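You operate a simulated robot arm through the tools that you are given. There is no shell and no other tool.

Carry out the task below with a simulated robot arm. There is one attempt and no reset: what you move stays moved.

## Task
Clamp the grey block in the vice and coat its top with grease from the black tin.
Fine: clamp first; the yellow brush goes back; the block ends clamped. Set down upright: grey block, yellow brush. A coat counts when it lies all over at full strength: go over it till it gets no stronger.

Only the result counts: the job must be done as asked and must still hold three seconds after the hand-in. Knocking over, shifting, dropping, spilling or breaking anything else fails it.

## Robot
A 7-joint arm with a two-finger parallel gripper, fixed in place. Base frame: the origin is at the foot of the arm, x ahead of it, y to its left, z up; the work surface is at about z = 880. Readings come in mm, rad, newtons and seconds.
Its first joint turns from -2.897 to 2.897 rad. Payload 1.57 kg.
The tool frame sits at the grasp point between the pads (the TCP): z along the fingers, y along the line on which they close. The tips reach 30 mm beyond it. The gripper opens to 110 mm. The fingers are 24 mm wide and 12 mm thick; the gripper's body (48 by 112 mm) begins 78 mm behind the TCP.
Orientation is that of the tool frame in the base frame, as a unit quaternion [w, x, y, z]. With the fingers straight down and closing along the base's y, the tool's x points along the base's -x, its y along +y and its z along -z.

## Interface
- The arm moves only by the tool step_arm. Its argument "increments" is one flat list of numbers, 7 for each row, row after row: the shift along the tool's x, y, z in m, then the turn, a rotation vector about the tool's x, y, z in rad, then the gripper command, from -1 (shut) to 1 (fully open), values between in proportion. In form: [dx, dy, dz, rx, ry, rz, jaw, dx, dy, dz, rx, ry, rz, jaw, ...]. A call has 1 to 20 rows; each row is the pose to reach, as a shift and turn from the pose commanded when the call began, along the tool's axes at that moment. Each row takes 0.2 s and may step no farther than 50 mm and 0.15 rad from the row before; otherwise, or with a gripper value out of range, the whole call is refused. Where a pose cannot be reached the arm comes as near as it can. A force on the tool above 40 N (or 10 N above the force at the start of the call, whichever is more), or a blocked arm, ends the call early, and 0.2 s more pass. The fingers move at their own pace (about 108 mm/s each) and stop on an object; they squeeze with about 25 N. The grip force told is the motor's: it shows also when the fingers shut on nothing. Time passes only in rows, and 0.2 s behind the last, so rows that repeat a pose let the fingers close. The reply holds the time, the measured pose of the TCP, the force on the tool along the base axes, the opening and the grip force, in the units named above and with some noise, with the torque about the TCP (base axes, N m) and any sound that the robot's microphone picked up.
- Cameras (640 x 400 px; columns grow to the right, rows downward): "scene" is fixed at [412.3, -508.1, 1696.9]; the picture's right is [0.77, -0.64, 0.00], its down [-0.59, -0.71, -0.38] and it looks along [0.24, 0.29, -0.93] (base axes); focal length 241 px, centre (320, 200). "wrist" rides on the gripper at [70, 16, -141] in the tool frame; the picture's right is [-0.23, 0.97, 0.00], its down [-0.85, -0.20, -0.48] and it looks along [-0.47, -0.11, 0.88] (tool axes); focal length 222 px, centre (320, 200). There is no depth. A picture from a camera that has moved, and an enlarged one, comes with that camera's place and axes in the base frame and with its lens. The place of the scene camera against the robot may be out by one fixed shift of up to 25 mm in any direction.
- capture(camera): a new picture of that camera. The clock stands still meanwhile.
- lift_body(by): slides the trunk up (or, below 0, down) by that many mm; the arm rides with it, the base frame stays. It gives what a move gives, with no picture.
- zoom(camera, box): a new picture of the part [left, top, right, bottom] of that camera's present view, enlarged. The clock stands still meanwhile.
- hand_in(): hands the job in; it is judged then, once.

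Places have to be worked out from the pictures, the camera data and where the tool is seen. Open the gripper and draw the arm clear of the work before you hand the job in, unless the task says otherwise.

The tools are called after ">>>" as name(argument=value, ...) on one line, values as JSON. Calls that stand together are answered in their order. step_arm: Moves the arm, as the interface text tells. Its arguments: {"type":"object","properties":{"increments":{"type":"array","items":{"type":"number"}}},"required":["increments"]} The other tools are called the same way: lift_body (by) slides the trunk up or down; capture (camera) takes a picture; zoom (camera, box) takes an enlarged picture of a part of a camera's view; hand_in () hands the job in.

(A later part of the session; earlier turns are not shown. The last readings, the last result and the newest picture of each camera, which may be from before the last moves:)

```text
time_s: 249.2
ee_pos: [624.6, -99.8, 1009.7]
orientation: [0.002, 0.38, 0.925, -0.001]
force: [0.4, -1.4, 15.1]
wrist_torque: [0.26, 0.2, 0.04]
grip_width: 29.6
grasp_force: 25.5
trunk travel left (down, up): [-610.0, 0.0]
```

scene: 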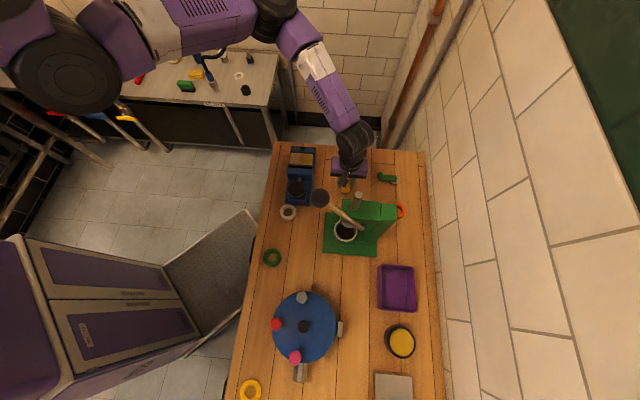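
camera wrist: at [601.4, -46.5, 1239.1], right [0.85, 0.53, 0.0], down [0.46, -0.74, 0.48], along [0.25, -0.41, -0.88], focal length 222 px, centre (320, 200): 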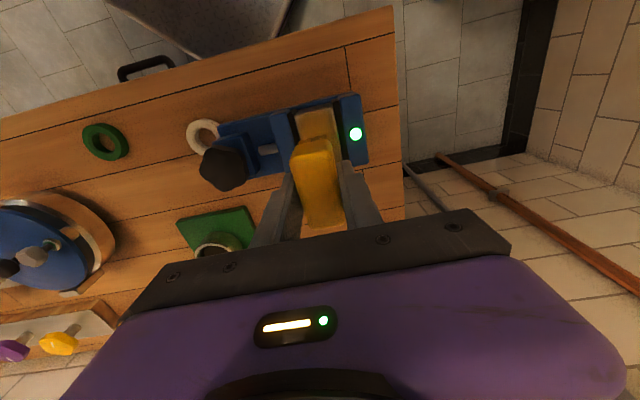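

I back off 0.5 mm and do short strokes at this end in the first lane, then shift to the second lane (toward the fixed jaw) and repeat.

>>> step_arm(increments=[0.004, 0, -0.0006, 0, 0, 0, -1, -0.002, 0, -0.0006, 0, 0, 0, -1, -0.008, 0, -0.0006, 0, 0, 0, -1, -0.002, 0, -0.0006, 0, 0, 0, -1, 0.004, 0, -0.0006, 0, 0, 0, -1, 0.004, 0.005, -0.0006, 0, 0, 0, -1, 0.004, 0.01, -0.0006, 0, 0, 0, -1, 0.004, 0.016, -0.0006, 0, 0, 0, -1, -0.002, 0.016, -0.0006, 0, 0, 0, -1, -0.008, 0.016, -0.0006, 0, 0, 0, -1, -0.002, 0.016, -0.0006, 0, 0, 0, -1, 0.004, 0.016, -0.0006, 0, 0, 0, -1])

>>> step_arm(increments=[-0.03, -0.008, -0.03, 0, 0, 0, -1, -0.06, -0.008, -0.05, 0, 0, 0, -1, -0.09, -0.008, -0.05, 0, 0, 0, -1])

>>> zoom(camera="wrist", box=[270, 30, 400, 150])

>>> zoom(camera="scene", box=[288, 148, 318, 172])

```text
time_s: 251.8
ee_pos: [632.9, -84.6, 1010.1]
orientation: [0.001, 0.381, 0.925, -0.002]
force: [-0.8, -0.2, 1.4]
wrist_torque: [0.05, 0.02, 0.0]
grip_width: 29.8
grasp_force: 25.4
trunk travel left (down, up): [-610.0, 0.0]
```

```text
time_s: 252.6
ee_pos: [690.2, -153.3, 1060.8]
orientation: [0.002, 0.381, 0.925, -0.002]
force: [0.0, 0.2, -0.4]
wrist_torque: [-0.01, -0.02, 0.0]
grip_width: 29.7
grasp_force: 24.8
trunk travel left (down, up): [-610.0, 0.0]
```

```text
3.33 times, centred on (335, 90) of wrist
camera zoom: at [652.1, -91.6, 1200.2], right [0.85, 0.53, 0.0], down [0.47, -0.74, 0.48], along [0.26, -0.41, -0.88], focal length 740 px, centre (270, 567)
```

zoom: 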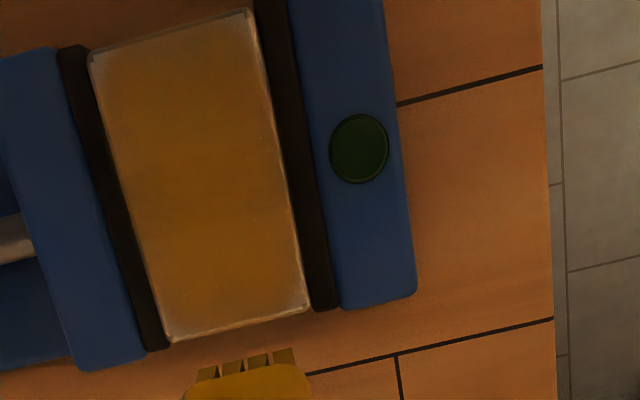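

```text
16.00 times, centred on (303, 160) of scene
camera zoom: at [412.3, -508.1, 1696.9], right [0.77, -0.64, 0.0], down [-0.59, -0.71, -0.38], along [0.24, 0.29, -0.93], focal length 3854 px, centre (592, 840)
```

zoom: 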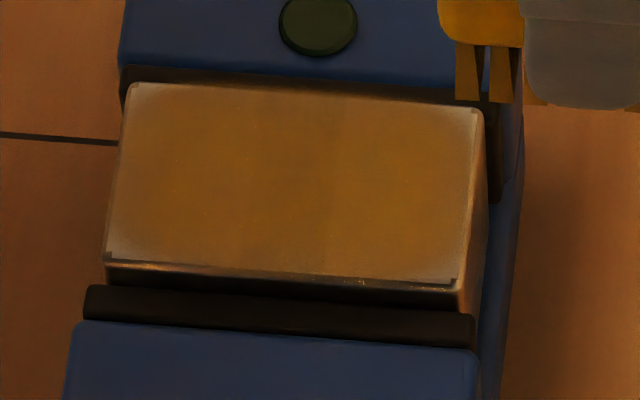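

Strokes do strengthen it (the left half is now a touch stronger than the right), so full strength is not reached yet. I do systematic zig-zag passes over the whole top with light force. First set contact at the −L end.

>>> step_arm(increments=[0.03, -0.005, 0.01, 0, 0, 0, -1, 0.0457, -0.0089, 0.03, 0, 0, 0, -1, 0.0457, -0.0089, 0.0475, 0, 0, 0, -1])

>>> step_arm(increments=[0, 0, 0.001, 0, 0, 0, -1, 0, 0, 0.002, 0, 0, 0, -1])

>>> step_arm(increments=[0, 0, 0.0008, 0, 0, 0, -1])

```text
time_s: 253.3
ee_pos: [653.0, -128.2, 1012.8]
orientation: [0.003, 0.382, 0.924, -0.002]
force: [0.2, 0.1, -1.9]
wrist_torque: [-0.02, -0.02, -0.01]
grip_width: 29.6
grasp_force: 25.0
trunk travel left (down, up): [-610.0, 0.0]
```

```text
time_s: 253.9
ee_pos: [651.4, -128.0, 1010.9]
orientation: [0.002, 0.381, 0.924, -0.001]
force: [-0.7, 0.4, -0.7]
wrist_torque: [-0.02, 0.01, 0.01]
grip_width: 29.6
grasp_force: 24.5
trunk travel left (down, up): [-610.0, 0.0]
```

```text
time_s: 254.3
ee_pos: [652.5, -127.0, 1010.0]
orientation: [0.002, 0.381, 0.925, -0.002]
force: [0.0, 1.5, 6.9]
wrist_torque: [0.24, 0.17, 0.02]
grip_width: 29.7
grasp_force: 25.3
trunk travel left (down, up): [-610.0, 0.0]
```

Contact ≈7 N. Zig-zag pass one.

>>> step_arm(increments=[0.011, 0, 0, 0, 0, 0, -1, 0.022, 0, 0, 0, 0, 0, -1, 0.033, 0, 0, 0, 0, 0, -1, 0.044, 0, 0, 0, 0, 0, -1, 0.044, 0.0055, 0, 0, 0, 0, -1, 0.033, 0.0055, 0, 0, 0, 0, -1, 0.022, 0.0055, 0, 0, 0, 0, -1, 0.011, 0.0055, 0, 0, 0, 0, -1, 0, 0.0055, 0, 0, 0, 0, -1, 0, 0.011, 0, 0, 0, 0, -1, 0.011, 0.011, 0, 0, 0, 0, -1, 0.022, 0.011, 0, 0, 0, 0, -1, 0.033, 0.011, 0, 0, 0, 0, -1, 0.044, 0.011, 0, 0, 0, 0, -1, 0.044, 0.0165, 0, 0, 0, 0, -1, 0.033, 0.0165, 0, 0, 0, 0, -1, 0.022, 0.0165, 0, 0, 0, 0, -1, 0.011, 0.0165, 0, 0, 0, 0, -1, 0, 0.0165, 0, 0, 0, 0, -1])

>>> zoom(camera="scene", box=[288, 148, 318, 172])

>>> zoom(camera="wrist", box=[240, 70, 420, 230])

```text
time_s: 258.4
ee_pos: [664.1, -116.8, 1009.9]
orientation: [0.003, 0.381, 0.925, -0.001]
force: [-0.5, 0.4, -0.7]
wrist_torque: [0.0, -0.01, -0.01]
grip_width: 29.4
grasp_force: 25.1
trunk travel left (down, up): [-610.0, 0.0]
```

```text
16.00 times, centred on (303, 160) of scene
camera zoom: at [412.3, -508.1, 1696.9], right [0.77, -0.64, 0.0], down [-0.59, -0.71, -0.38], along [0.24, 0.29, -0.93], focal length 3854 px, centre (592, 840)
```

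zoom: 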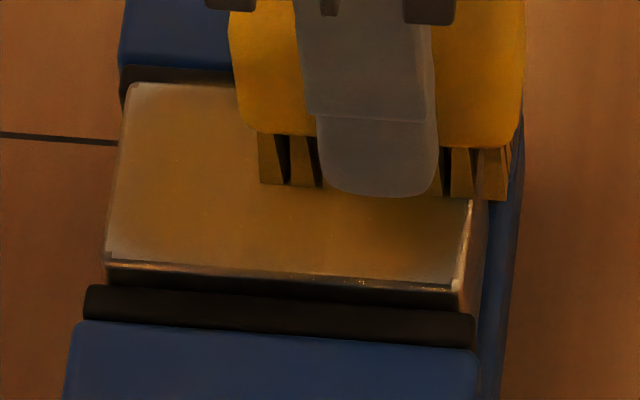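

```text
2.50 times, centred on (330, 150) of wrist
camera zoom: at [625.1, -54.7, 1149.7], right [0.85, 0.53, 0.0], down [0.47, -0.74, 0.48], along [0.26, -0.41, -0.88], focal length 555 px, centre (295, 325)
```

zoom: 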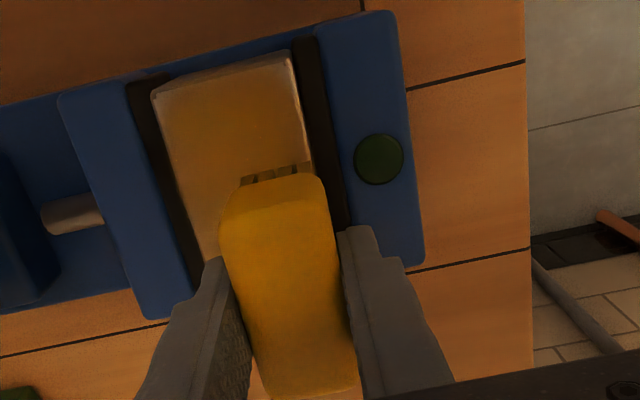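

Contact was lost on the way; I lower 0.8 mm and run the zig-zag back.

>>> step_arm(increments=[0, 0, 0.0008, 0, 0, 0, -1])

>>> step_arm(increments=[0, 0, 0.0005, 0, 0, 0, -1])

>>> step_arm(increments=[0.011, 0, 0, 0, 0, 0, -1, 0.022, 0, 0, 0, 0, 0, -1, 0.033, 0, 0, 0, 0, 0, -1, 0.044, 0, 0, 0, 0, 0, -1, 0.044, -0.0055, 0, 0, 0, 0, -1, 0.033, -0.0055, 0, 0, 0, 0, -1, 0.022, -0.0055, 0, 0, 0, 0, -1, 0.011, -0.0055, 0, 0, 0, 0, -1, 0, -0.0055, 0, 0, 0, 0, -1, 0, -0.011, 0, 0, 0, 0, -1, 0.011, -0.011, 0, 0, 0, 0, -1, 0.022, -0.011, 0, 0, 0, 0, -1, 0.033, -0.011, 0, 0, 0, 0, -1, 0.044, -0.011, 0, 0, 0, 0, -1, 0.044, -0.0165, 0, 0, 0, 0, -1, 0.033, -0.0165, 0, 0, 0, 0, -1, 0.022, -0.0165, 0, 0, 0, 0, -1, 0.011, -0.0165, 0, 0, 0, 0, -1, 0, -0.0165, 0, 0, 0, 0, -1])

>>> zoom(camera="wrist", box=[240, 70, 420, 230])

```text
time_s: 258.8
ee_pos: [662.9, -116.7, 1008.6]
orientation: [0.002, 0.382, 0.924, -0.001]
force: [0.2, -1.2, 3.4]
wrist_torque: [0.07, 0.05, 0.03]
grip_width: 29.7
grasp_force: 25.0
trunk travel left (down, up): [-610.0, 0.0]
```

```text
time_s: 259.1
ee_pos: [663.3, -116.3, 1009.9]
orientation: [0.002, 0.381, 0.924, -0.003]
force: [-0.7, -0.6, 11.2]
wrist_torque: [0.3, 0.22, 0.0]
grip_width: 29.4
grasp_force: 24.7
trunk travel left (down, up): [-610.0, 0.0]
```

```text
time_s: 263.1
ee_pos: [652.5, -128.3, 1009.9]
orientation: [0.002, 0.381, 0.924, -0.003]
force: [0.1, -0.2, -0.5]
wrist_torque: [-0.01, -0.04, 0.01]
grip_width: 29.8
grasp_force: 25.4
trunk travel left (down, up): [-610.0, 0.0]
```

```text
2.50 times, centred on (330, 150) of wrist
camera zoom: at [613.9, -66.0, 1148.4], right [0.85, 0.53, 0.0], down [0.47, -0.74, 0.48], along [0.25, -0.41, -0.88], focal length 555 px, centre (295, 325)
```

zoom: 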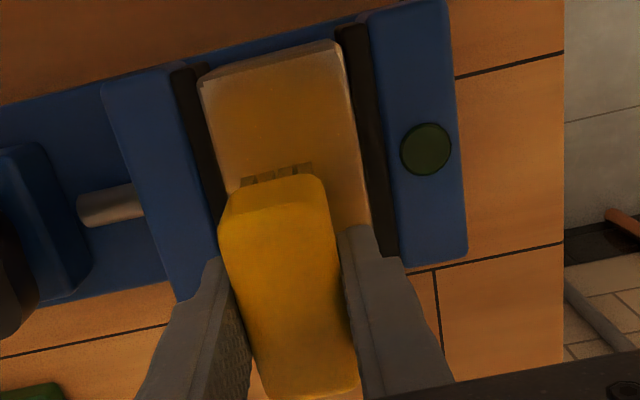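

Contact is lost on return because the +L end is slightly higher (the brush gets pushed up in the grip there). I measure the contact height at both ends to follow the slope.

>>> step_arm(increments=[0, 0.008, 0.0008, 0, 0, 0, -1])

>>> step_arm(increments=[0, 0, 0.0005, 0, 0, 0, -1])

>>> step_arm(increments=[0, 0, -0.003, 0, 0, 0, -1, 0.015, 0, -0.003, 0, 0, 0, -1, 0.03, 0, -0.003, 0, 0, 0, -1, 0.044, 0, -0.003, 0, 0, 0, -1, 0.044, 0, -0.0018, 0, 0, 0, -1])

>>> step_arm(increments=[0, 0, 0.0005, 0, 0, 0, -1])

>>> step_arm(increments=[0, 0, 0.0005, 0, 0, 0, -1])

>>> step_arm(increments=[0, 0, 0.0005, 0, 0, 0, -1])

```text
time_s: 263.6
ee_pos: [657.8, -123.6, 1010.1]
orientation: [0.001, 0.381, 0.924, -0.002]
force: [-3.1, -2.5, 10.8]
wrist_torque: [0.1, 0.34, 0.13]
grip_width: 29.7
grasp_force: 25.2
trunk travel left (down, up): [-610.0, 0.0]
```

```text
time_s: 263.9
ee_pos: [657.5, -124.4, 1008.2]
orientation: [0.001, 0.381, 0.925, -0.003]
force: [-4.6, -4.7, 17.4]
wrist_torque: [0.02, 0.26, 0.05]
grip_width: 29.9
grasp_force: 24.8
trunk travel left (down, up): [-610.0, 0.0]
```

```text
time_s: 265.1
ee_pos: [626.9, -91.9, 1008.4]
orientation: [0.001, 0.38, 0.925, -0.002]
force: [-1.0, 0.5, -0.8]
wrist_torque: [0.03, 0.01, -0.04]
grip_width: 29.4
grasp_force: 24.7
trunk travel left (down, up): [-610.0, 0.0]
```

```text
time_s: 265.6
ee_pos: [625.7, -91.3, 1008.3]
orientation: [0.002, 0.382, 0.924, -0.002]
force: [-0.8, 0.8, -1.0]
wrist_torque: [0.03, -0.01, 0.0]
grip_width: 29.4
grasp_force: 24.6
trunk travel left (down, up): [-610.0, 0.0]
```

```text
time_s: 265.9
ee_pos: [626.4, -92.1, 1007.8]
orientation: [0.002, 0.381, 0.925, -0.002]
force: [-0.9, 1.0, 7.0]
wrist_torque: [0.07, -0.07, 0.01]
grip_width: 29.9
grasp_force: 25.1
trunk travel left (down, up): [-610.0, 0.0]
```

```text
time_s: 266.4
ee_pos: [626.5, -91.6, 1008.9]
orientation: [0.003, 0.381, 0.925, -0.001]
force: [-1.1, 1.8, 15.0]
wrist_torque: [0.07, -0.05, 0.01]
grip_width: 29.7
grasp_force: 25.3
trunk travel left (down, up): [-610.0, 0.0]
```

The two ends are level; the brush just creeps up in the grip under drag. I add a slow downward feed during the zig-zag to keep contact.

>>> step_arm(increments=[0, -0.0085, -0.0004, 0, 0, 0, -1, -0.011, -0.0085, -0.0003, 0, 0, 0, -1, -0.022, -0.0085, -0.0002, 0, 0, 0, -1, -0.033, -0.0085, -0.0001, 0, 0, 0, -1, -0.045, -0.0085, 0, 0, 0, 0, -1, -0.045, -0.003, 0.0001, 0, 0, 0, -1, -0.033, -0.003, 0.0002, 0, 0, 0, -1, -0.022, -0.003, 0.0003, 0, 0, 0, -1, -0.011, -0.003, 0.0004, 0, 0, 0, -1, 0, -0.003, 0.0005, 0, 0, 0, -1, 0, 0.003, 0.0006, 0, 0, 0, -1, -0.011, 0.003, 0.0007, 0, 0, 0, -1, -0.022, 0.003, 0.0008, 0, 0, 0, -1, -0.033, 0.003, 0.0009, 0, 0, 0, -1, -0.045, 0.003, 0.001, 0, 0, 0, -1, -0.045, 0.0085, 0.0011, 0, 0, 0, -1, -0.033, 0.0085, 0.0012, 0, 0, 0, -1, -0.022, 0.0085, 0.0013, 0, 0, 0, -1, -0.011, 0.0085, 0.0014, 0, 0, 0, -1, 0, 0.0085, 0.0015, 0, 0, 0, -1])

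>>> zoom(camera="wrist", box=[240, 70, 420, 230])

```text
time_s: 270.6
ee_pos: [633.6, -84.5, 1006.0]
orientation: [0.002, 0.382, 0.924, -0.002]
force: [5.1, -4.3, 15.1]
wrist_torque: [-0.13, -0.23, -0.02]
grip_width: 29.8
grasp_force: 25.1
trunk travel left (down, up): [-610.0, 0.0]
```

```text
2.50 times, centred on (330, 150) of wrist
camera zoom: at [594.6, -23.4, 1145.9], right [0.85, 0.53, 0.0], down [0.46, -0.74, 0.48], along [0.26, -0.41, -0.88], focal length 555 px, centre (295, 325)
```

zoom: 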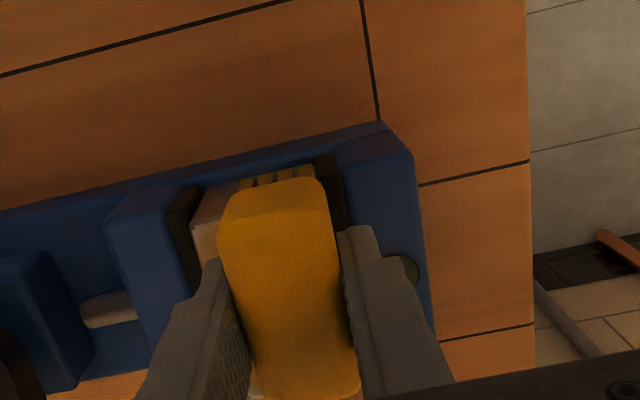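

Good contact throughout. I repeat the zig-zag in reverse, then view.

>>> step_arm(increments=[-0.011, 0, -0.0003, 0, 0, 0, -1, -0.022, 0, -0.0003, 0, 0, 0, -1, -0.033, 0, -0.0002, 0, 0, 0, -1, -0.045, 0, -0.0001, 0, 0, 0, -1, -0.045, -0.0055, 0, 0, 0, 0, -1, -0.033, -0.0055, 0.0001, 0, 0, 0, -1, -0.022, -0.0055, 0.0001, 0, 0, 0, -1, -0.011, -0.0055, 0.0002, 0, 0, 0, -1, 0, -0.0055, 0.0003, 0, 0, 0, -1, 0, -0.0115, 0.0004, 0, 0, 0, -1, -0.011, -0.0115, 0.0005, 0, 0, 0, -1, -0.022, -0.0115, 0.0005, 0, 0, 0, -1, -0.033, -0.0115, 0.0006, 0, 0, 0, -1, -0.045, -0.0115, 0.0007, 0, 0, 0, -1, -0.045, -0.017, 0.0008, 0, 0, 0, -1, -0.033, -0.017, 0.0008, 0, 0, 0, -1, -0.022, -0.017, 0.0009, 0, 0, 0, -1, -0.011, -0.017, 0.001, 0, 0, 0, -1, 0, -0.017, 0.001, 0, 0, 0, -1])

>>> step_arm(increments=[0, 0, -0.006, 0, 0, 0, -1, -0.03, 0.008, -0.03, 0, 0, 0, -1, -0.07, 0.008, -0.055, 0, 0, 0, -1, -0.11, 0.008, -0.055, 0, 0, 0, -1])

>>> zoom(camera="wrist", box=[260, 30, 400, 160])

>>> zoom(camera="scene", box=[288, 148, 318, 172])

```text
time_s: 274.6
ee_pos: [622.6, -97.9, 1004.9]
orientation: [0.002, 0.382, 0.924, -0.002]
force: [5.2, -5.5, 15.7]
wrist_torque: [-0.12, -0.13, -0.06]
grip_width: 29.9
grasp_force: 25.3
trunk travel left (down, up): [-610.0, 0.0]
```

```text
time_s: 275.6
ee_pos: [706.1, -167.3, 1060.6]
orientation: [0.002, 0.381, 0.925, -0.002]
force: [0.0, 0.2, -1.3]
wrist_torque: [-0.02, -0.01, -0.01]
grip_width: 29.6
grasp_force: 24.6
trunk travel left (down, up): [-610.0, 0.0]
```

```text
3.08 times, centred on (330, 95) of wrist
camera zoom: at [666.7, -106.8, 1200.7], right [0.85, 0.53, 0.0], down [0.47, -0.74, 0.48], along [0.25, -0.41, -0.88], focal length 684 px, centre (289, 523)
```

zoom: 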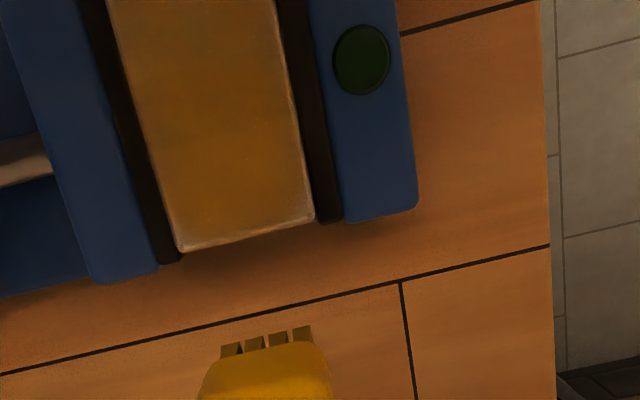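

```text
16.00 times, centred on (303, 160) of scene
camera zoom: at [412.3, -508.1, 1696.9], right [0.77, -0.64, 0.0], down [-0.59, -0.71, -0.38], along [0.24, 0.29, -0.93], focal length 3854 px, centre (592, 840)
```

zoom: 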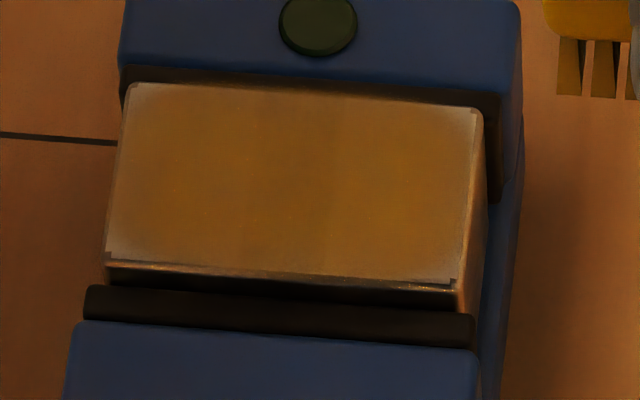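

The coat is stronger and more even now; only the outermost rims look a bit lighter. I do another full set of passes with more overhang at both ends.

>>> step_arm(increments=[0.03, -0.005, 0.01, 0, 0, 0, -1, 0.0609, -0.0107, 0.03, 0, 0, 0, -1, 0.0609, -0.0107, 0.0526, 0, 0, 0, -1, 0.0609, -0.0107, 0.0546, 0, 0, 0, -1])

>>> step_arm(increments=[0, 0, 0.0008, 0, 0, 0, -1])

>>> step_arm(increments=[0, 0, 0.0006, 0, 0, 0, -1])

>>> step_arm(increments=[0, 0, 0.0005, 0, 0, 0, -1])

```text
time_s: 276.6
ee_pos: [654.8, -133.5, 1006.1]
orientation: [0.002, 0.381, 0.924, -0.002]
force: [1.0, -0.2, -0.5]
wrist_torque: [0.01, 0.01, -0.01]
grip_width: 29.5
grasp_force: 25.5
trunk travel left (down, up): [-610.0, 0.0]
```

```text
time_s: 276.9
ee_pos: [653.4, -133.1, 1005.1]
orientation: [0.002, 0.381, 0.924, -0.002]
force: [-0.5, 1.8, 6.7]
wrist_torque: [0.24, 0.06, -0.01]
grip_width: 29.5
grasp_force: 25.3
trunk travel left (down, up): [-610.0, 0.0]
```

```text
time_s: 277.4
ee_pos: [653.9, -132.5, 1004.4]
orientation: [0.002, 0.381, 0.925, -0.001]
force: [-0.9, 2.1, 16.2]
wrist_torque: [0.28, 0.15, 0.01]
grip_width: 29.7
grasp_force: 25.1
trunk travel left (down, up): [-610.0, 0.0]
```

```text
time_s: 277.8
ee_pos: [654.4, -132.2, 1004.7]
orientation: [0.003, 0.381, 0.925, -0.002]
force: [0.2, 1.5, 16.5]
wrist_torque: [0.08, -0.06, -0.02]
grip_width: 29.6
grasp_force: 24.6
trunk travel left (down, up): [-610.0, 0.0]
```

>>> step_arm(increments=[0.013, 0, -0.0006, 0, 0, 0, -1, 0.026, 0, -0.0006, 0, 0, 0, -1, 0.039, 0, -0.0005, 0, 0, 0, -1, 0.052, 0, -0.0004, 0, 0, 0, -1, 0.052, 0.0055, -0.0003, 0, 0, 0, -1, 0.039, 0.0055, -0.0002, 0, 0, 0, -1, 0.026, 0.0055, -0.0001, 0, 0, 0, -1, 0.013, 0.0055, 0, 0, 0, 0, -1, 0, 0.0055, 0.0001, 0, 0, 0, -1, 0, 0.0115, 0.0002, 0, 0, 0, -1, 0.013, 0.0115, 0.0003, 0, 0, 0, -1, 0.026, 0.0115, 0.0004, 0, 0, 0, -1, 0.039, 0.0115, 0.0005, 0, 0, 0, -1, 0.052, 0.0115, 0.0006, 0, 0, 0, -1, 0.052, 0.017, 0.0007, 0, 0, 0, -1, 0.039, 0.017, 0.0008, 0, 0, 0, -1, 0.026, 0.017, 0.0009, 0, 0, 0, -1, 0.013, 0.017, 0.001, 0, 0, 0, -1, 0, 0.017, 0.0011, 0, 0, 0, -1])

>>> step_arm(increments=[0.013, 0, -0.0003, 0, 0, 0, -1, 0.026, 0, -0.0003, 0, 0, 0, -1, 0.039, 0, -0.0002, 0, 0, 0, -1, 0.052, 0, -0.0001, 0, 0, 0, -1, 0.052, -0.0055, 0, 0, 0, 0, -1, 0.039, -0.0055, 0.0001, 0, 0, 0, -1, 0.026, -0.0055, 0.0002, 0, 0, 0, -1, 0.013, -0.0055, 0.0003, 0, 0, 0, -1, 0, -0.0055, 0.0004, 0, 0, 0, -1, 0, -0.0115, 0.0005, 0, 0, 0, -1, 0.013, -0.0115, 0.0006, 0, 0, 0, -1, 0.026, -0.0115, 0.0007, 0, 0, 0, -1, 0.039, -0.0115, 0.0008, 0, 0, 0, -1, 0.052, -0.0115, 0.0009, 0, 0, 0, -1, 0.052, -0.017, 0.001, 0, 0, 0, -1, 0.039, -0.017, 0.0011, 0, 0, 0, -1, 0.026, -0.017, 0.0012, 0, 0, 0, -1, 0.013, -0.017, 0.0013, 0, 0, 0, -1, 0, -0.017, 0.0014, 0, 0, 0, -1])

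>>> step_arm(increments=[0, 0, -0.006, 0, 0, 0, -1, -0.025, 0.008, -0.03, 0, 0, 0, -1, -0.05, 0.008, -0.055, 0, 0, 0, -1])

>>> zoom(camera="wrist", box=[260, 20, 400, 150])

>>> zoom(camera="scene", box=[288, 148, 318, 172])

```text
time_s: 281.8
ee_pos: [666.4, -122.7, 1003.2]
orientation: [0.003, 0.381, 0.925, -0.001]
force: [-1.4, 1.4, 3.1]
wrist_torque: [0.17, 0.11, 0.03]
grip_width: 29.7
grasp_force: 25.4
trunk travel left (down, up): [-610.0, 0.0]
```

```text
time_s: 285.8
ee_pos: [653.8, -132.3, 1001.5]
orientation: [0.002, 0.382, 0.924, -0.002]
force: [-2.0, 1.5, 5.2]
wrist_torque: [0.13, 0.08, 0.02]
grip_width: 29.7
grasp_force: 25.0
trunk travel left (down, up): [-610.0, 0.0]
```

```text
time_s: 286.6
ee_pos: [695.6, -163.2, 1056.1]
orientation: [0.0, 0.381, 0.925, -0.002]
force: [-0.1, 0.9, -1.4]
wrist_torque: [0.01, -0.04, 0.01]
grip_width: 29.5
grasp_force: 25.2
trunk travel left (down, up): [-610.0, 0.0]
```

```text
3.08 times, centred on (330, 85) of wrist
camera zoom: at [656.9, -100.6, 1196.1], right [0.85, 0.53, 0.0], down [0.47, -0.74, 0.48], along [0.25, -0.41, -0.88], focal length 684 px, centre (289, 554)
```

zoom: 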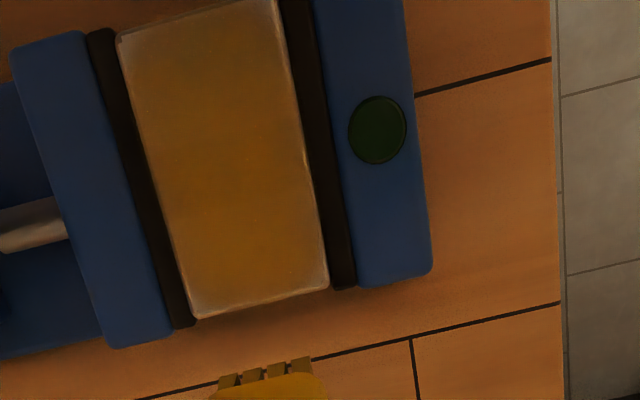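

```text
16.00 times, centred on (303, 160) of scene
camera zoom: at [412.3, -508.1, 1696.9], right [0.77, -0.64, 0.0], down [-0.59, -0.71, -0.38], along [0.24, 0.29, -0.93], focal length 3854 px, centre (592, 840)
```

zoom: 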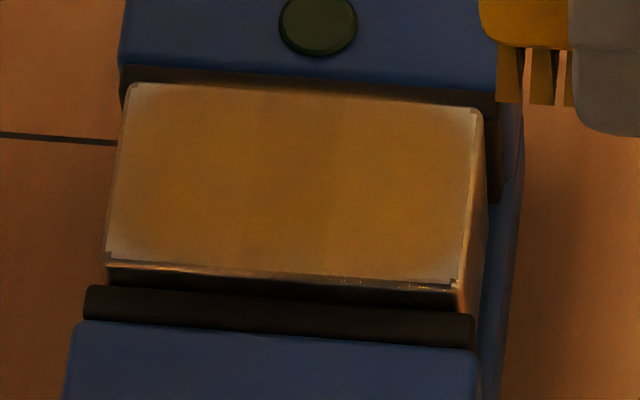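

The look barely changed with this last pass. I zoom in even closer on the coat, ends and corners, to judge evenness.

>>> zoom(camera="scene", box=[292, 151, 305, 167])

>>> zoom(camera="scene", box=[302, 152, 316, 168])

>>> zoom(camera="wrist", box=[280, 10, 350, 90])

```text
16.00 times, centred on (298, 159) of scene
camera zoom: at [412.3, -508.1, 1696.9], right [0.77, -0.64, 0.0], down [-0.59, -0.71, -0.38], along [0.24, 0.29, -0.93], focal length 3854 px, centre (664, 856)
```

zoom: 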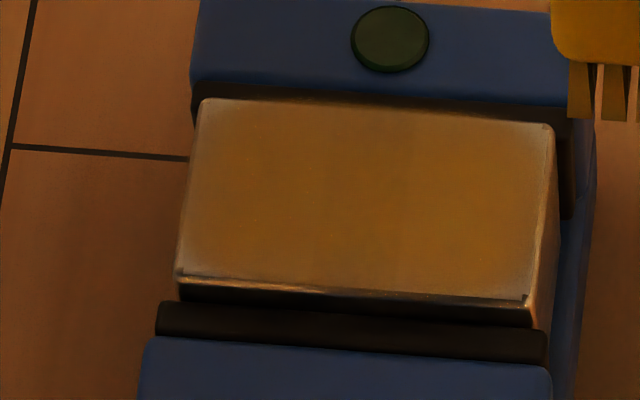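

```text
16.00 times, centred on (309, 160) of scene
camera zoom: at [412.3, -508.1, 1696.9], right [0.77, -0.64, 0.0], down [-0.59, -0.71, -0.38], along [0.24, 0.29, -0.93], focal length 3854 px, centre (496, 840)
```

zoom: 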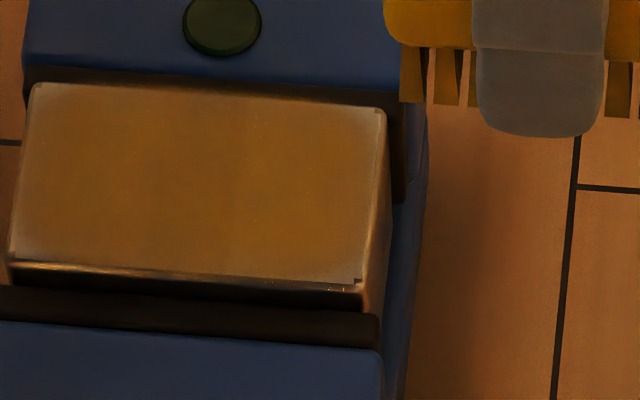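

```text
5.00 times, centred on (315, 50) of wrist
camera zoom: at [656.9, -100.6, 1196.1], right [0.85, 0.53, 0.0], down [0.47, -0.74, 0.48], along [0.25, -0.41, -0.88], focal length 1111 px, centre (345, 950)
```

zoom: 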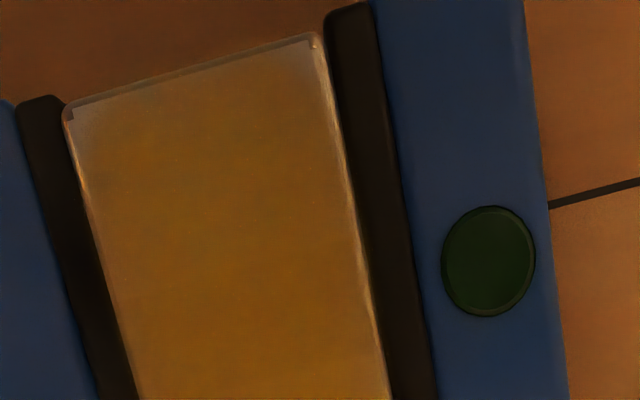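

The ends and corners are still greyer. I do focused strokes on the +L end including both edge lanes and see whether it still gains.

>>> step_arm(increments=[0.04, -0.004, 0, 0, 0, 0, -1, 0.08, -0.0087, 0.01, 0, 0, 0, -1, 0.1006, -0.0087, 0.035, 0, 0, 0, -1, 0.1006, -0.0087, 0.0525, 0, 0, 0, -1])

>>> step_arm(increments=[0, 0, 0.0008, 0, 0, 0, -1])

>>> step_arm(increments=[0, 0, 0.0008, 0, 0, 0, -1])

>>> step_arm(increments=[0, 0, 0.0006, 0, 0, 0, -1])

```text
time_s: 287.6
ee_pos: [616.9, -98.8, 1004.4]
orientation: [0.002, 0.381, 0.925, -0.001]
force: [0.4, -0.2, 0.5]
wrist_torque: [-0.01, 0.01, 0.01]
grip_width: 29.6
grasp_force: 25.1
trunk travel left (down, up): [-610.0, 0.0]
```

```text
time_s: 287.9
ee_pos: [617.5, -99.1, 1003.4]
orientation: [0.002, 0.381, 0.925, -0.001]
force: [0.7, -0.7, -1.3]
wrist_torque: [0.0, -0.01, 0.01]
grip_width: 29.6
grasp_force: 25.2
trunk travel left (down, up): [-610.0, 0.0]
```

```text
time_s: 288.4
ee_pos: [616.7, -98.3, 1002.6]
orientation: [0.001, 0.381, 0.925, -0.002]
force: [0.1, 0.8, -0.6]
wrist_torque: [-0.01, 0.0, 0.02]
grip_width: 29.5
grasp_force: 24.8
trunk travel left (down, up): [-610.0, 0.0]
```

```text
time_s: 288.8
ee_pos: [617.4, -97.4, 1001.3]
orientation: [0.002, 0.381, 0.925, -0.001]
force: [0.5, 0.4, -0.6]
wrist_torque: [-0.04, -0.05, 0.03]
grip_width: 29.7
grasp_force: 25.1
trunk travel left (down, up): [-610.0, 0.0]
```

>>> step_arm(increments=[0, 0, 0.0006, 0, 0, 0, -1])

>>> step_arm(increments=[0, 0, 0.0006, 0, 0, 0, -1])

>>> zoom(camera="wrist", box=[240, 70, 420, 230])

>>> zoom(camera="scene", box=[280, 135, 320, 172])

```text
time_s: 289.1
ee_pos: [617.4, -99.0, 999.9]
orientation: [0.002, 0.381, 0.925, -0.003]
force: [-2.1, 1.1, 7.6]
wrist_torque: [0.07, -0.04, 0.04]
grip_width: 29.6
grasp_force: 25.2
trunk travel left (down, up): [-610.0, 0.0]
```

```text
time_s: 289.6
ee_pos: [617.1, -99.9, 1001.7]
orientation: [0.002, 0.381, 0.925, -0.002]
force: [-2.0, 2.9, 17.7]
wrist_torque: [0.1, -0.02, 0.0]
grip_width: 29.5
grasp_force: 25.3
trunk travel left (down, up): [-610.0, 0.0]
```

```text
2.50 times, centred on (330, 150) of wrist
camera zoom: at [578.7, -36.7, 1140.7], right [0.85, 0.53, 0.0], down [0.46, -0.74, 0.48], along [0.26, -0.41, -0.88], focal length 555 px, centre (295, 325)
```

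zoom: 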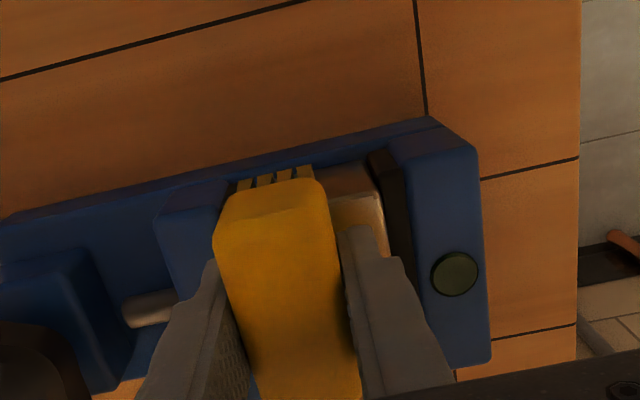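

```text
10.81 times, centred on (300, 154) of scene
camera zoom: at [412.3, -508.1, 1696.9], right [0.77, -0.64, 0.0], down [-0.59, -0.71, -0.38], along [0.24, 0.29, -0.93], focal length 2604 px, centre (536, 703)
```

zoom: 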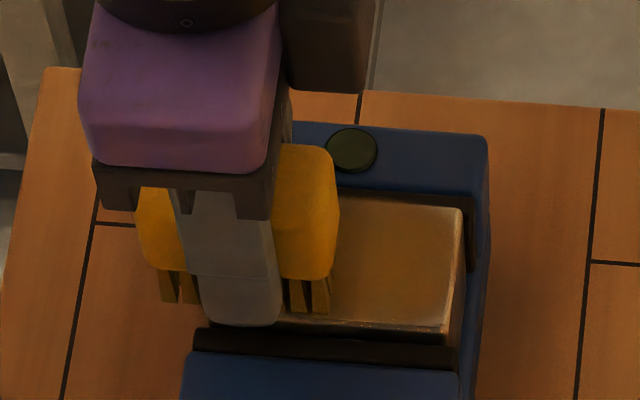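

>>> step_arm(increments=[0.005, 0.001, -0.0005, 0, 0, 0, -1, -0.003, 0.001, -0.0005, 0, 0, 0, -1, -0.011, 0.001, -0.0004, 0, 0, 0, -1, -0.003, 0.001, -0.0003, 0, 0, 0, -1, 0.005, 0.001, -0.0002, 0, 0, 0, -1, -0.003, 0.003, -0.0001, 0, 0, 0, -1, -0.011, 0.003, 0, 0, 0, 0, -1, -0.003, 0.003, 0.0001, 0, 0, 0, -1, 0.005, 0.003, 0.0002, 0, 0, 0, -1, 0.005, 0.012, 0.0003, 0, 0, 0, -1, 0.005, 0.021, 0.0004, 0, 0, 0, -1, -0.003, 0.021, 0.0005, 0, 0, 0, -1, -0.011, 0.021, 0.0006, 0, 0, 0, -1, -0.003, 0.021, 0.0007, 0, 0, 0, -1, 0.005, 0.021, 0.0008, 0, 0, 0, -1, -0.003, 0.023, 0.0009, 0, 0, 0, -1, -0.011, 0.023, 0.001, 0, 0, 0, -1, -0.003, 0.023, 0.0011, 0, 0, 0, -1, 0.005, 0.023, 0.0012, 0, 0, 0, -1])

>>> step_arm(increments=[0, 0, -0.006, 0, 0, 0, -1, -0.04, -0.012, -0.03, 0, 0, 0, -1, -0.08, -0.012, -0.055, 0, 0, 0, -1, -0.12, -0.012, -0.055, 0, 0, 0, -1])

>>> zoom(camera="wrist", box=[280, 10, 350, 90])

>>> zoom(camera="scene", box=[288, 148, 318, 172])

```text
time_s: 293.6
ee_pos: [632.0, -80.1, 998.4]
orientation: [0.003, 0.382, 0.924, -0.003]
force: [4.2, -3.3, 12.9]
wrist_torque: [-0.07, -0.09, -0.04]
grip_width: 29.4
grasp_force: 24.9
trunk travel left (down, up): [-610.0, 0.0]
```

```text
time_s: 294.6
ee_pos: [705.2, -170.3, 1055.5]
orientation: [0.001, 0.381, 0.925, -0.002]
force: [-0.4, 0.1, -1.3]
wrist_torque: [0.0, 0.0, 0.0]
grip_width: 29.6
grasp_force: 24.6
trunk travel left (down, up): [-610.0, 0.0]
```

```text
5.00 times, centred on (315, 50) of wrist
camera zoom: at [668.0, -110.0, 1194.3], right [0.85, 0.53, 0.0], down [0.47, -0.74, 0.48], along [0.25, -0.41, -0.88], focal length 1111 px, centre (345, 950)
```

zoom: 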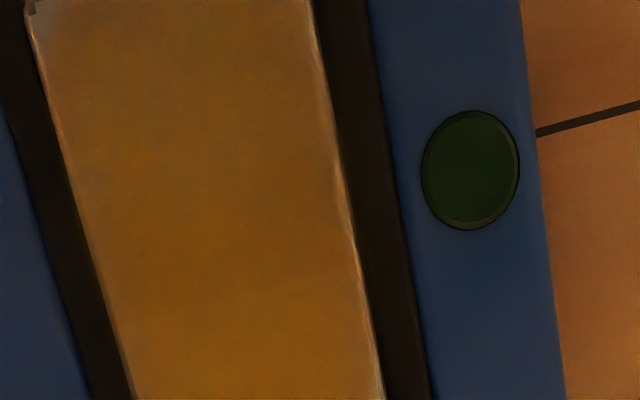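

```text
16.00 times, centred on (303, 160) of scene
camera zoom: at [412.3, -508.1, 1696.9], right [0.77, -0.64, 0.0], down [-0.59, -0.71, -0.38], along [0.24, 0.29, -0.93], focal length 3854 px, centre (592, 840)
```

zoom: 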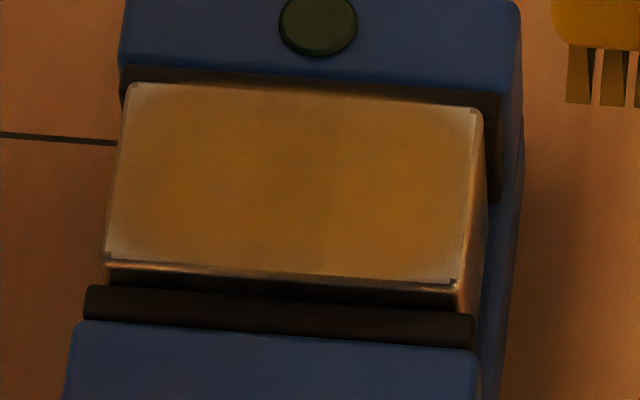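

Focused strokes made no visible difference, so it is either saturated (the fading rim then being just how it is drawn) or not accepting grease while unclamped. I'll re-clamp and test with the lamp on. First park the brush on the table (this yaw).

>>> step_arm(increments=[-0.0246, -0.02, 0, 0, 0, 0, -1, -0.0492, -0.04, 0, 0, 0, 0, -1, -0.0738, -0.0601, 0, 0, 0, 0, -1, -0.0738, -0.0601, 0.04, 0, 0, 0, -1, -0.0738, -0.0601, 0.08, 0, 0, 0, -1, -0.0738, -0.0601, 0.115, 0, 0, 0, -1, -0.0738, -0.0601, 0.13, 0, 0, 0, -1])

>>> step_arm(increments=[0, 0, 0.0015, 0, 0, 0, -1, 0, 0, 0.003, 0, 0, 0, -1, 0, 0, 0.0045, 0, 0, 0, -1])

>>> step_arm(increments=[0, 0, 0.001, 0, 0, 0, -1, 0, 0, 0.002, 0, 0, 0, -1])

>>> step_arm(increments=[0, 0, 0.001, 0, 0, 0, -1])

```text
time_s: 296.1
ee_pos: [718.0, -267.2, 924.1]
orientation: [0.002, 0.381, 0.924, -0.002]
force: [-0.2, 0.2, -0.9]
wrist_torque: [0.0, -0.04, 0.03]
grip_width: 29.8
grasp_force: 24.7
trunk travel left (down, up): [-610.0, 0.0]
```

```text
time_s: 296.9
ee_pos: [718.9, -266.0, 920.1]
orientation: [0.002, 0.381, 0.925, -0.003]
force: [0.3, 0.5, -1.0]
wrist_torque: [0.02, -0.03, 0.02]
grip_width: 29.7
grasp_force: 24.8
trunk travel left (down, up): [-610.0, 0.0]
```

```text
time_s: 297.6
ee_pos: [716.6, -266.7, 918.7]
orientation: [0.002, 0.38, 0.925, -0.002]
force: [0.1, 2.0, 14.4]
wrist_torque: [0.37, 0.33, 0.01]
grip_width: 29.6
grasp_force: 25.4
trunk travel left (down, up): [-610.0, 0.0]
```

```text
time_s: 297.9
ee_pos: [717.1, -267.8, 917.9]
orientation: [0.003, 0.381, 0.925, -0.003]
force: [1.0, -0.1, 17.4]
wrist_torque: [0.05, -0.06, 0.03]
grip_width: 29.8
grasp_force: 25.2
trunk travel left (down, up): [-610.0, 0.0]
```

>>> step_arm(increments=[0, 0, -0.0012, 0, 0, 0, -1, 0, 0, -0.0012, 0, 0, 0, -0.3, 0, 0, -0.0012, 0, 0, 0, 0.1, 0, 0, -0.0012, 0, 0, 0, 0.2, 0, 0, -0.015, 0, 0, 0, 0.2, 0, 0, -0.04, 0, 0, 0, 0.2, 0, 0, -0.08, 0, 0, 0, 0.2, 0, 0, -0.12, 0, 0, 0, 0.2, 0, 0, -0.16, 0, 0, 0, 0.4, 0, 0, -0.2, 0, 0, 0, 1])

>>> step_arm(increments=[0.012, -0.004, 0, 0, 0, -0.117, 1, 0.024, -0.008, 0, 0, 0, -0.234, 1, 0.036, -0.012, 0, 0, 0, -0.351, 1, 0.048, -0.016, 0, 0, 0, -0.468, 1, 0.06, -0.02, 0, 0, 0, -0.585, 1, 0.072, -0.024, 0, 0, 0, -0.702, 1, 0.084, -0.028, 0, 0, 0, -0.819, 1, 0.096, -0.032, 0, 0, 0, -0.936, 1, 0.108, -0.036, 0, 0, 0, -1.053, 1, 0.12, -0.041, 0, 0, 0, -1.17, 1, 0.132, -0.046, 0, 0, 0, -1.287, 1, 0.144, -0.052, 0, 0, 0, -1.404, 1, 0.156, -0.058, 0, 0, 0, -1.521, 1, 0.163, -0.064, 0, 0, 0, -1.638, 1, 0.1663, -0.0678, 0, 0, 0, -1.752, 1])

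>>> zoom(camera="wrist", box=[240, 60, 400, 210])

>>> zoom(camera="scene", box=[260, 120, 380, 220])

```text
time_s: 300.1
ee_pos: [715.3, -266.1, 1118.9]
orientation: [0.001, 0.382, 0.924, -0.002]
force: [0.3, 1.3, -1.0]
wrist_torque: [0.02, 0.02, -0.02]
grip_width: 110.0
grasp_force: 0.0
trunk travel left (down, up): [-610.0, 0.0]
```

```text
time_s: 303.4
ee_pos: [551.0, -197.6, 1117.5]
orientation: [0.0, -0.467, 0.884, -0.003]
force: [-0.4, 0.1, -0.3]
wrist_torque: [0.01, 0.03, 0.0]
grip_width: 110.1
grasp_force: 0.1
trunk travel left (down, up): [-610.0, 0.0]
```

```text
2.67 times, centred on (320, 135) of wrist
camera zoom: at [497.6, -243.9, 1257.2], right [-0.68, 0.74, 0.0], down [0.65, 0.6, 0.48], along [0.35, 0.32, -0.88], focal length 592 px, centre (320, 373)
```

zoom: 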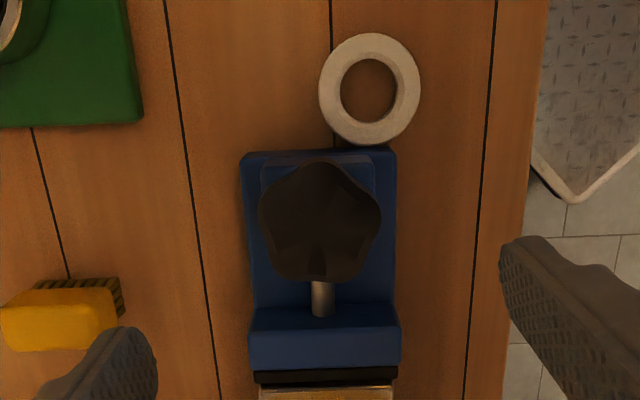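

```text
4.00 times, centred on (320, 170) of scene
camera zoom: at [412.3, -508.1, 1696.9], right [0.77, -0.64, 0.0], down [-0.59, -0.71, -0.38], along [0.24, 0.29, -0.93], focal length 963 px, centre (320, 320)
```

zoom: 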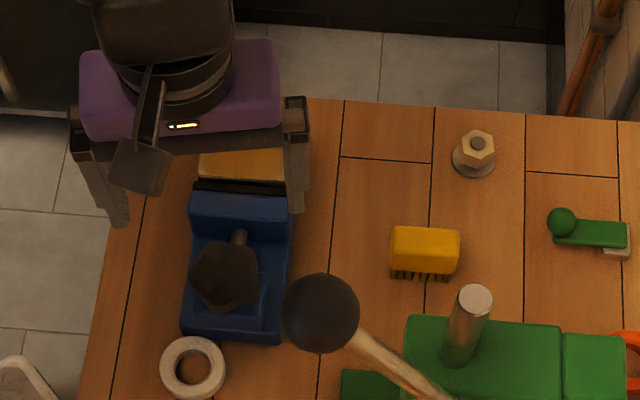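

>>> step_arm(increments=[0.001, -0.001, 0.04, 0, 0, 0, 1, 0.001, -0.001, 0.08, 0, 0, 0.01, 1, 0.001, -0.001, 0.115, 0, 0, 0.02, 1, 0.001, -0.001, 0.129, 0, 0, 0.02, 1, 0.001, -0.001, 0.129, 0, 0, 0.02, 0.3, 0.001, -0.001, 0.129, 0, 0, 0.02, -1, 0.001, -0.001, 0.129, 0, 0, 0.02, -1, 0.001, -0.001, 0.129, 0, 0, 0.02, -1])

>>> step_arm(increments=[0, 0, 0, 0, 0, 0.05, -1, 0, 0, 0, 0, 0, 0.1, -1])

>>> zoom(camera="scene", box=[265, 130, 345, 215])

>>> step_arm(increments=[0, 0, 0, 0, 0, 0.03, -1, 0, 0, 0, 0, 0, 0.06, -1])

```text
time_s: 305.1
ee_pos: [551.3, -199.2, 988.4]
orientation: [-0.001, -0.457, 0.889, -0.003]
force: [-0.2, -2.2, -7.7]
wrist_torque: [0.09, 0.01, -0.03]
grip_width: 56.0
grasp_force: 44.8
trunk travel left (down, up): [-610.0, 0.0]
```

```text
time_s: 305.8
ee_pos: [551.9, -197.9, 988.5]
orientation: [-0.002, -0.413, 0.911, -0.001]
force: [-0.9, 1.5, -5.0]
wrist_torque: [0.28, 0.45, 1.61]
grip_width: 56.7
grasp_force: 45.0
trunk travel left (down, up): [-610.0, 0.0]
```

```text
4.71 times, centred on (305, 172) of scene
camera zoom: at [412.3, -508.1, 1696.9], right [0.77, -0.64, 0.0], down [-0.59, -0.71, -0.38], along [0.24, 0.29, -0.93], focal length 1133 px, centre (391, 329)
```

zoom: 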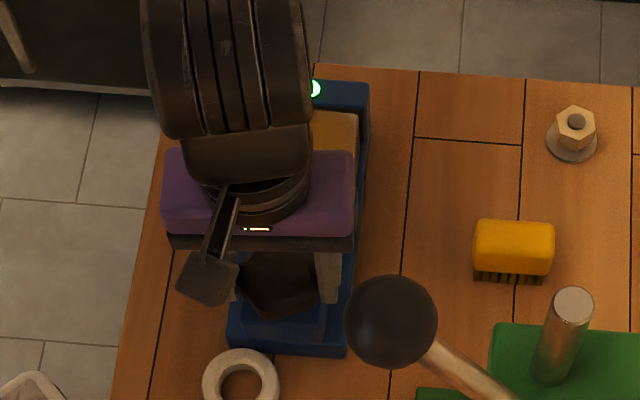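

```text
time_s: 306.4
ee_pos: [551.1, -198.3, 988.7]
orientation: [-0.001, -0.384, 0.924, -0.003]
force: [-4.3, 2.3, -3.4]
wrist_torque: [0.19, 0.44, 1.32]
grip_width: 57.4
grasp_force: 44.9
trunk travel left (down, up): [-610.0, 0.0]
```

Lamp lit. Release, return to the brush (yaw 0.785) and regrasp.

>>> step_arm(increments=[0, 0, 0, 0, 0, 0, 0.2, 0, 0, 0, 0, 0, 0, 1, 0, 0, 0, 0, 0, 0, 1, 0, 0, -0.03, 0, 0, 0, 1, 0, 0, -0.07, 0, 0, 0, 1, 0, 0, -0.11, 0, 0, 0, 1, 0, 0, -0.132, 0, 0, 0, 1])

>>> step_arm(increments=[-0.005, -0.011, 0, 0, 0, 0.105, 1, -0.01, -0.022, 0, 0, 0, 0.21, 1, -0.015, -0.033, 0, 0, 0, 0.315, 0.5, -0.02, -0.044, 0, 0, 0, 0.42, 0.3, -0.025, -0.055, 0, 0, 0, 0.525, 0.3, -0.03, -0.066, 0, 0, 0, 0.63, 0.3, -0.035, -0.077, 0, 0, 0, 0.735, 0.3, -0.04, -0.088, 0, 0, 0, 0.84, 0.3, -0.045, -0.099, 0, 0, 0, 0.945, 0.3, -0.05, -0.11, 0, 0, 0, 1.05, 0.3, -0.055, -0.121, 0, 0, 0, 1.155, 0.3, -0.06, -0.132, 0, 0, 0, 1.26, 0.3, -0.063, -0.143, 0, 0, 0, 1.365, 0.3, -0.066, -0.156, 0, 0, 0, 1.47, 0.3, -0.0687, -0.1672, 0, 0, 0, 1.574, 0.3])

>>> zoom(camera="wrist", box=[250, 70, 390, 190])

>>> zoom(camera="scene", box=[288, 148, 318, 172])

```text
time_s: 307.9
ee_pos: [551.0, -197.5, 1120.6]
orientation: [0.0, -0.385, 0.923, -0.001]
force: [-0.1, -0.3, 1.0]
wrist_torque: [-0.03, 0.02, 0.03]
grip_width: 110.2
grasp_force: 0.1
trunk travel left (down, up): [-610.0, 0.0]
```

```text
time_s: 311.1
ee_pos: [718.9, -267.0, 1119.5]
orientation: [0.002, 0.382, 0.924, -0.001]
force: [0.0, -0.2, 0.7]
wrist_torque: [-0.02, 0.0, 0.02]
grip_width: 71.5
grasp_force: 0.1
trunk travel left (down, up): [-610.0, 0.0]
```

```text
3.33 times, centred on (320, 130) of wrist
camera zoom: at [680.0, -205.3, 1259.8], right [0.85, 0.53, 0.0], down [0.46, -0.74, 0.48], along [0.25, -0.41, -0.88], focal length 740 px, centre (320, 433)
```

zoom: 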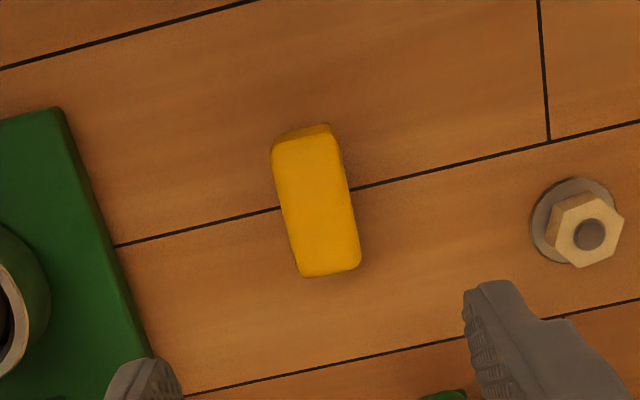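

```text
16.00 times, centred on (303, 160) of scene
camera zoom: at [412.3, -508.1, 1696.9], right [0.77, -0.64, 0.0], down [-0.59, -0.71, -0.38], along [0.24, 0.29, -0.93], focal length 3854 px, centre (592, 840)
```

zoom: 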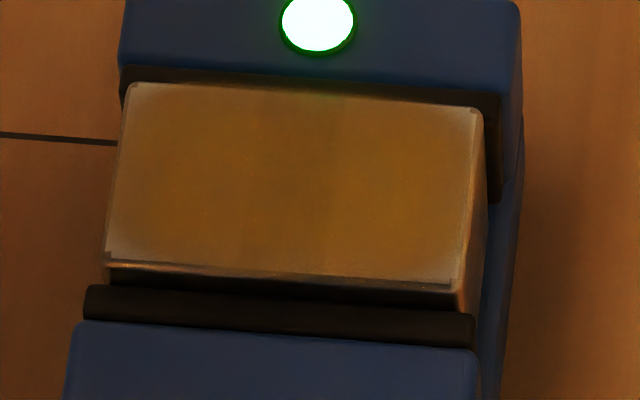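

>>> step_arm(increments=[0.002, 0, 0.04, 0, 0, 0, 0.3, 0.002, 0, 0.08, 0, 0, 0, 0.3, 0.002, 0, 0.12, 0, 0, 0, 0.3, 0.002, 0, 0.155, 0, 0, 0, 0.3, 0.002, 0, 0.18, 0, 0, 0, 0.3, 0.002, 0, 0.1905, 0, 0, 0, 0.3, 0.002, 0, 0.1905, 0, 0, 0, 0, 0.002, 0, 0.1905, 0, 0, 0, -1, 0.002, 0, 0.1905, 0, 0, 0, -1, 0.002, 0, 0.1905, 0, 0, 0, -1])

>>> step_arm(increments=[0, 0, -0.002, 0, 0, 0, -1, 0, 0, -0.006, 0, 0, 0, -1, 0, 0, -0.014, 0, 0, 0, -1, 0, 0, -0.028, 0, 0, 0, -1, 0, 0, -0.045, 0, 0, 0, -1, 0, 0, -0.065, 0, 0, 0, -1, 0, 0, -0.09, 0, 0, 0, -1, 0, 0, -0.12, 0, 0, 0, -1, 0, 0, -0.15, 0, 0, 0, -1])

>>> zoom(camera="wrist", box=[240, 110, 400, 250])

```text
time_s: 313.4
ee_pos: [718.6, -267.2, 931.0]
orientation: [0.001, 0.381, 0.924, -0.002]
force: [-0.9, 0.4, -0.7]
wrist_torque: [0.05, -0.02, 0.02]
grip_width: 29.6
grasp_force: 25.1
trunk travel left (down, up): [-610.0, 0.0]
```

```text
time_s: 315.4
ee_pos: [716.6, -265.1, 1081.3]
orientation: [0.001, 0.382, 0.924, -0.001]
force: [0.0, -0.5, -1.5]
wrist_torque: [0.0, -0.01, -0.04]
grip_width: 29.8
grasp_force: 24.9
trunk travel left (down, up): [-610.0, 0.0]
```

```text
2.86 times, centred on (320, 180) of wrist
camera zoom: at [677.9, -203.8, 1220.3], right [0.85, 0.53, 0.0], down [0.46, -0.74, 0.48], along [0.25, -0.41, -0.88], focal length 635 px, centre (320, 257)
```

zoom: 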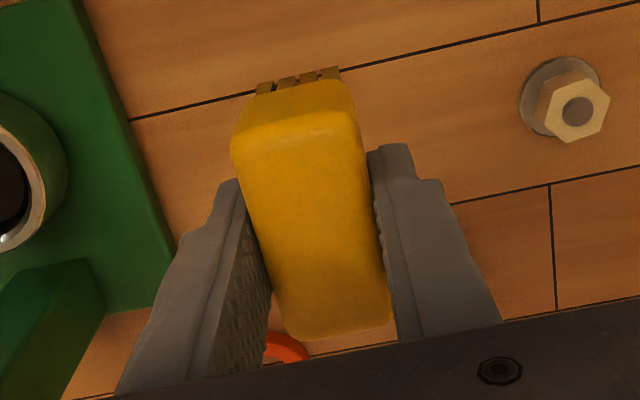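

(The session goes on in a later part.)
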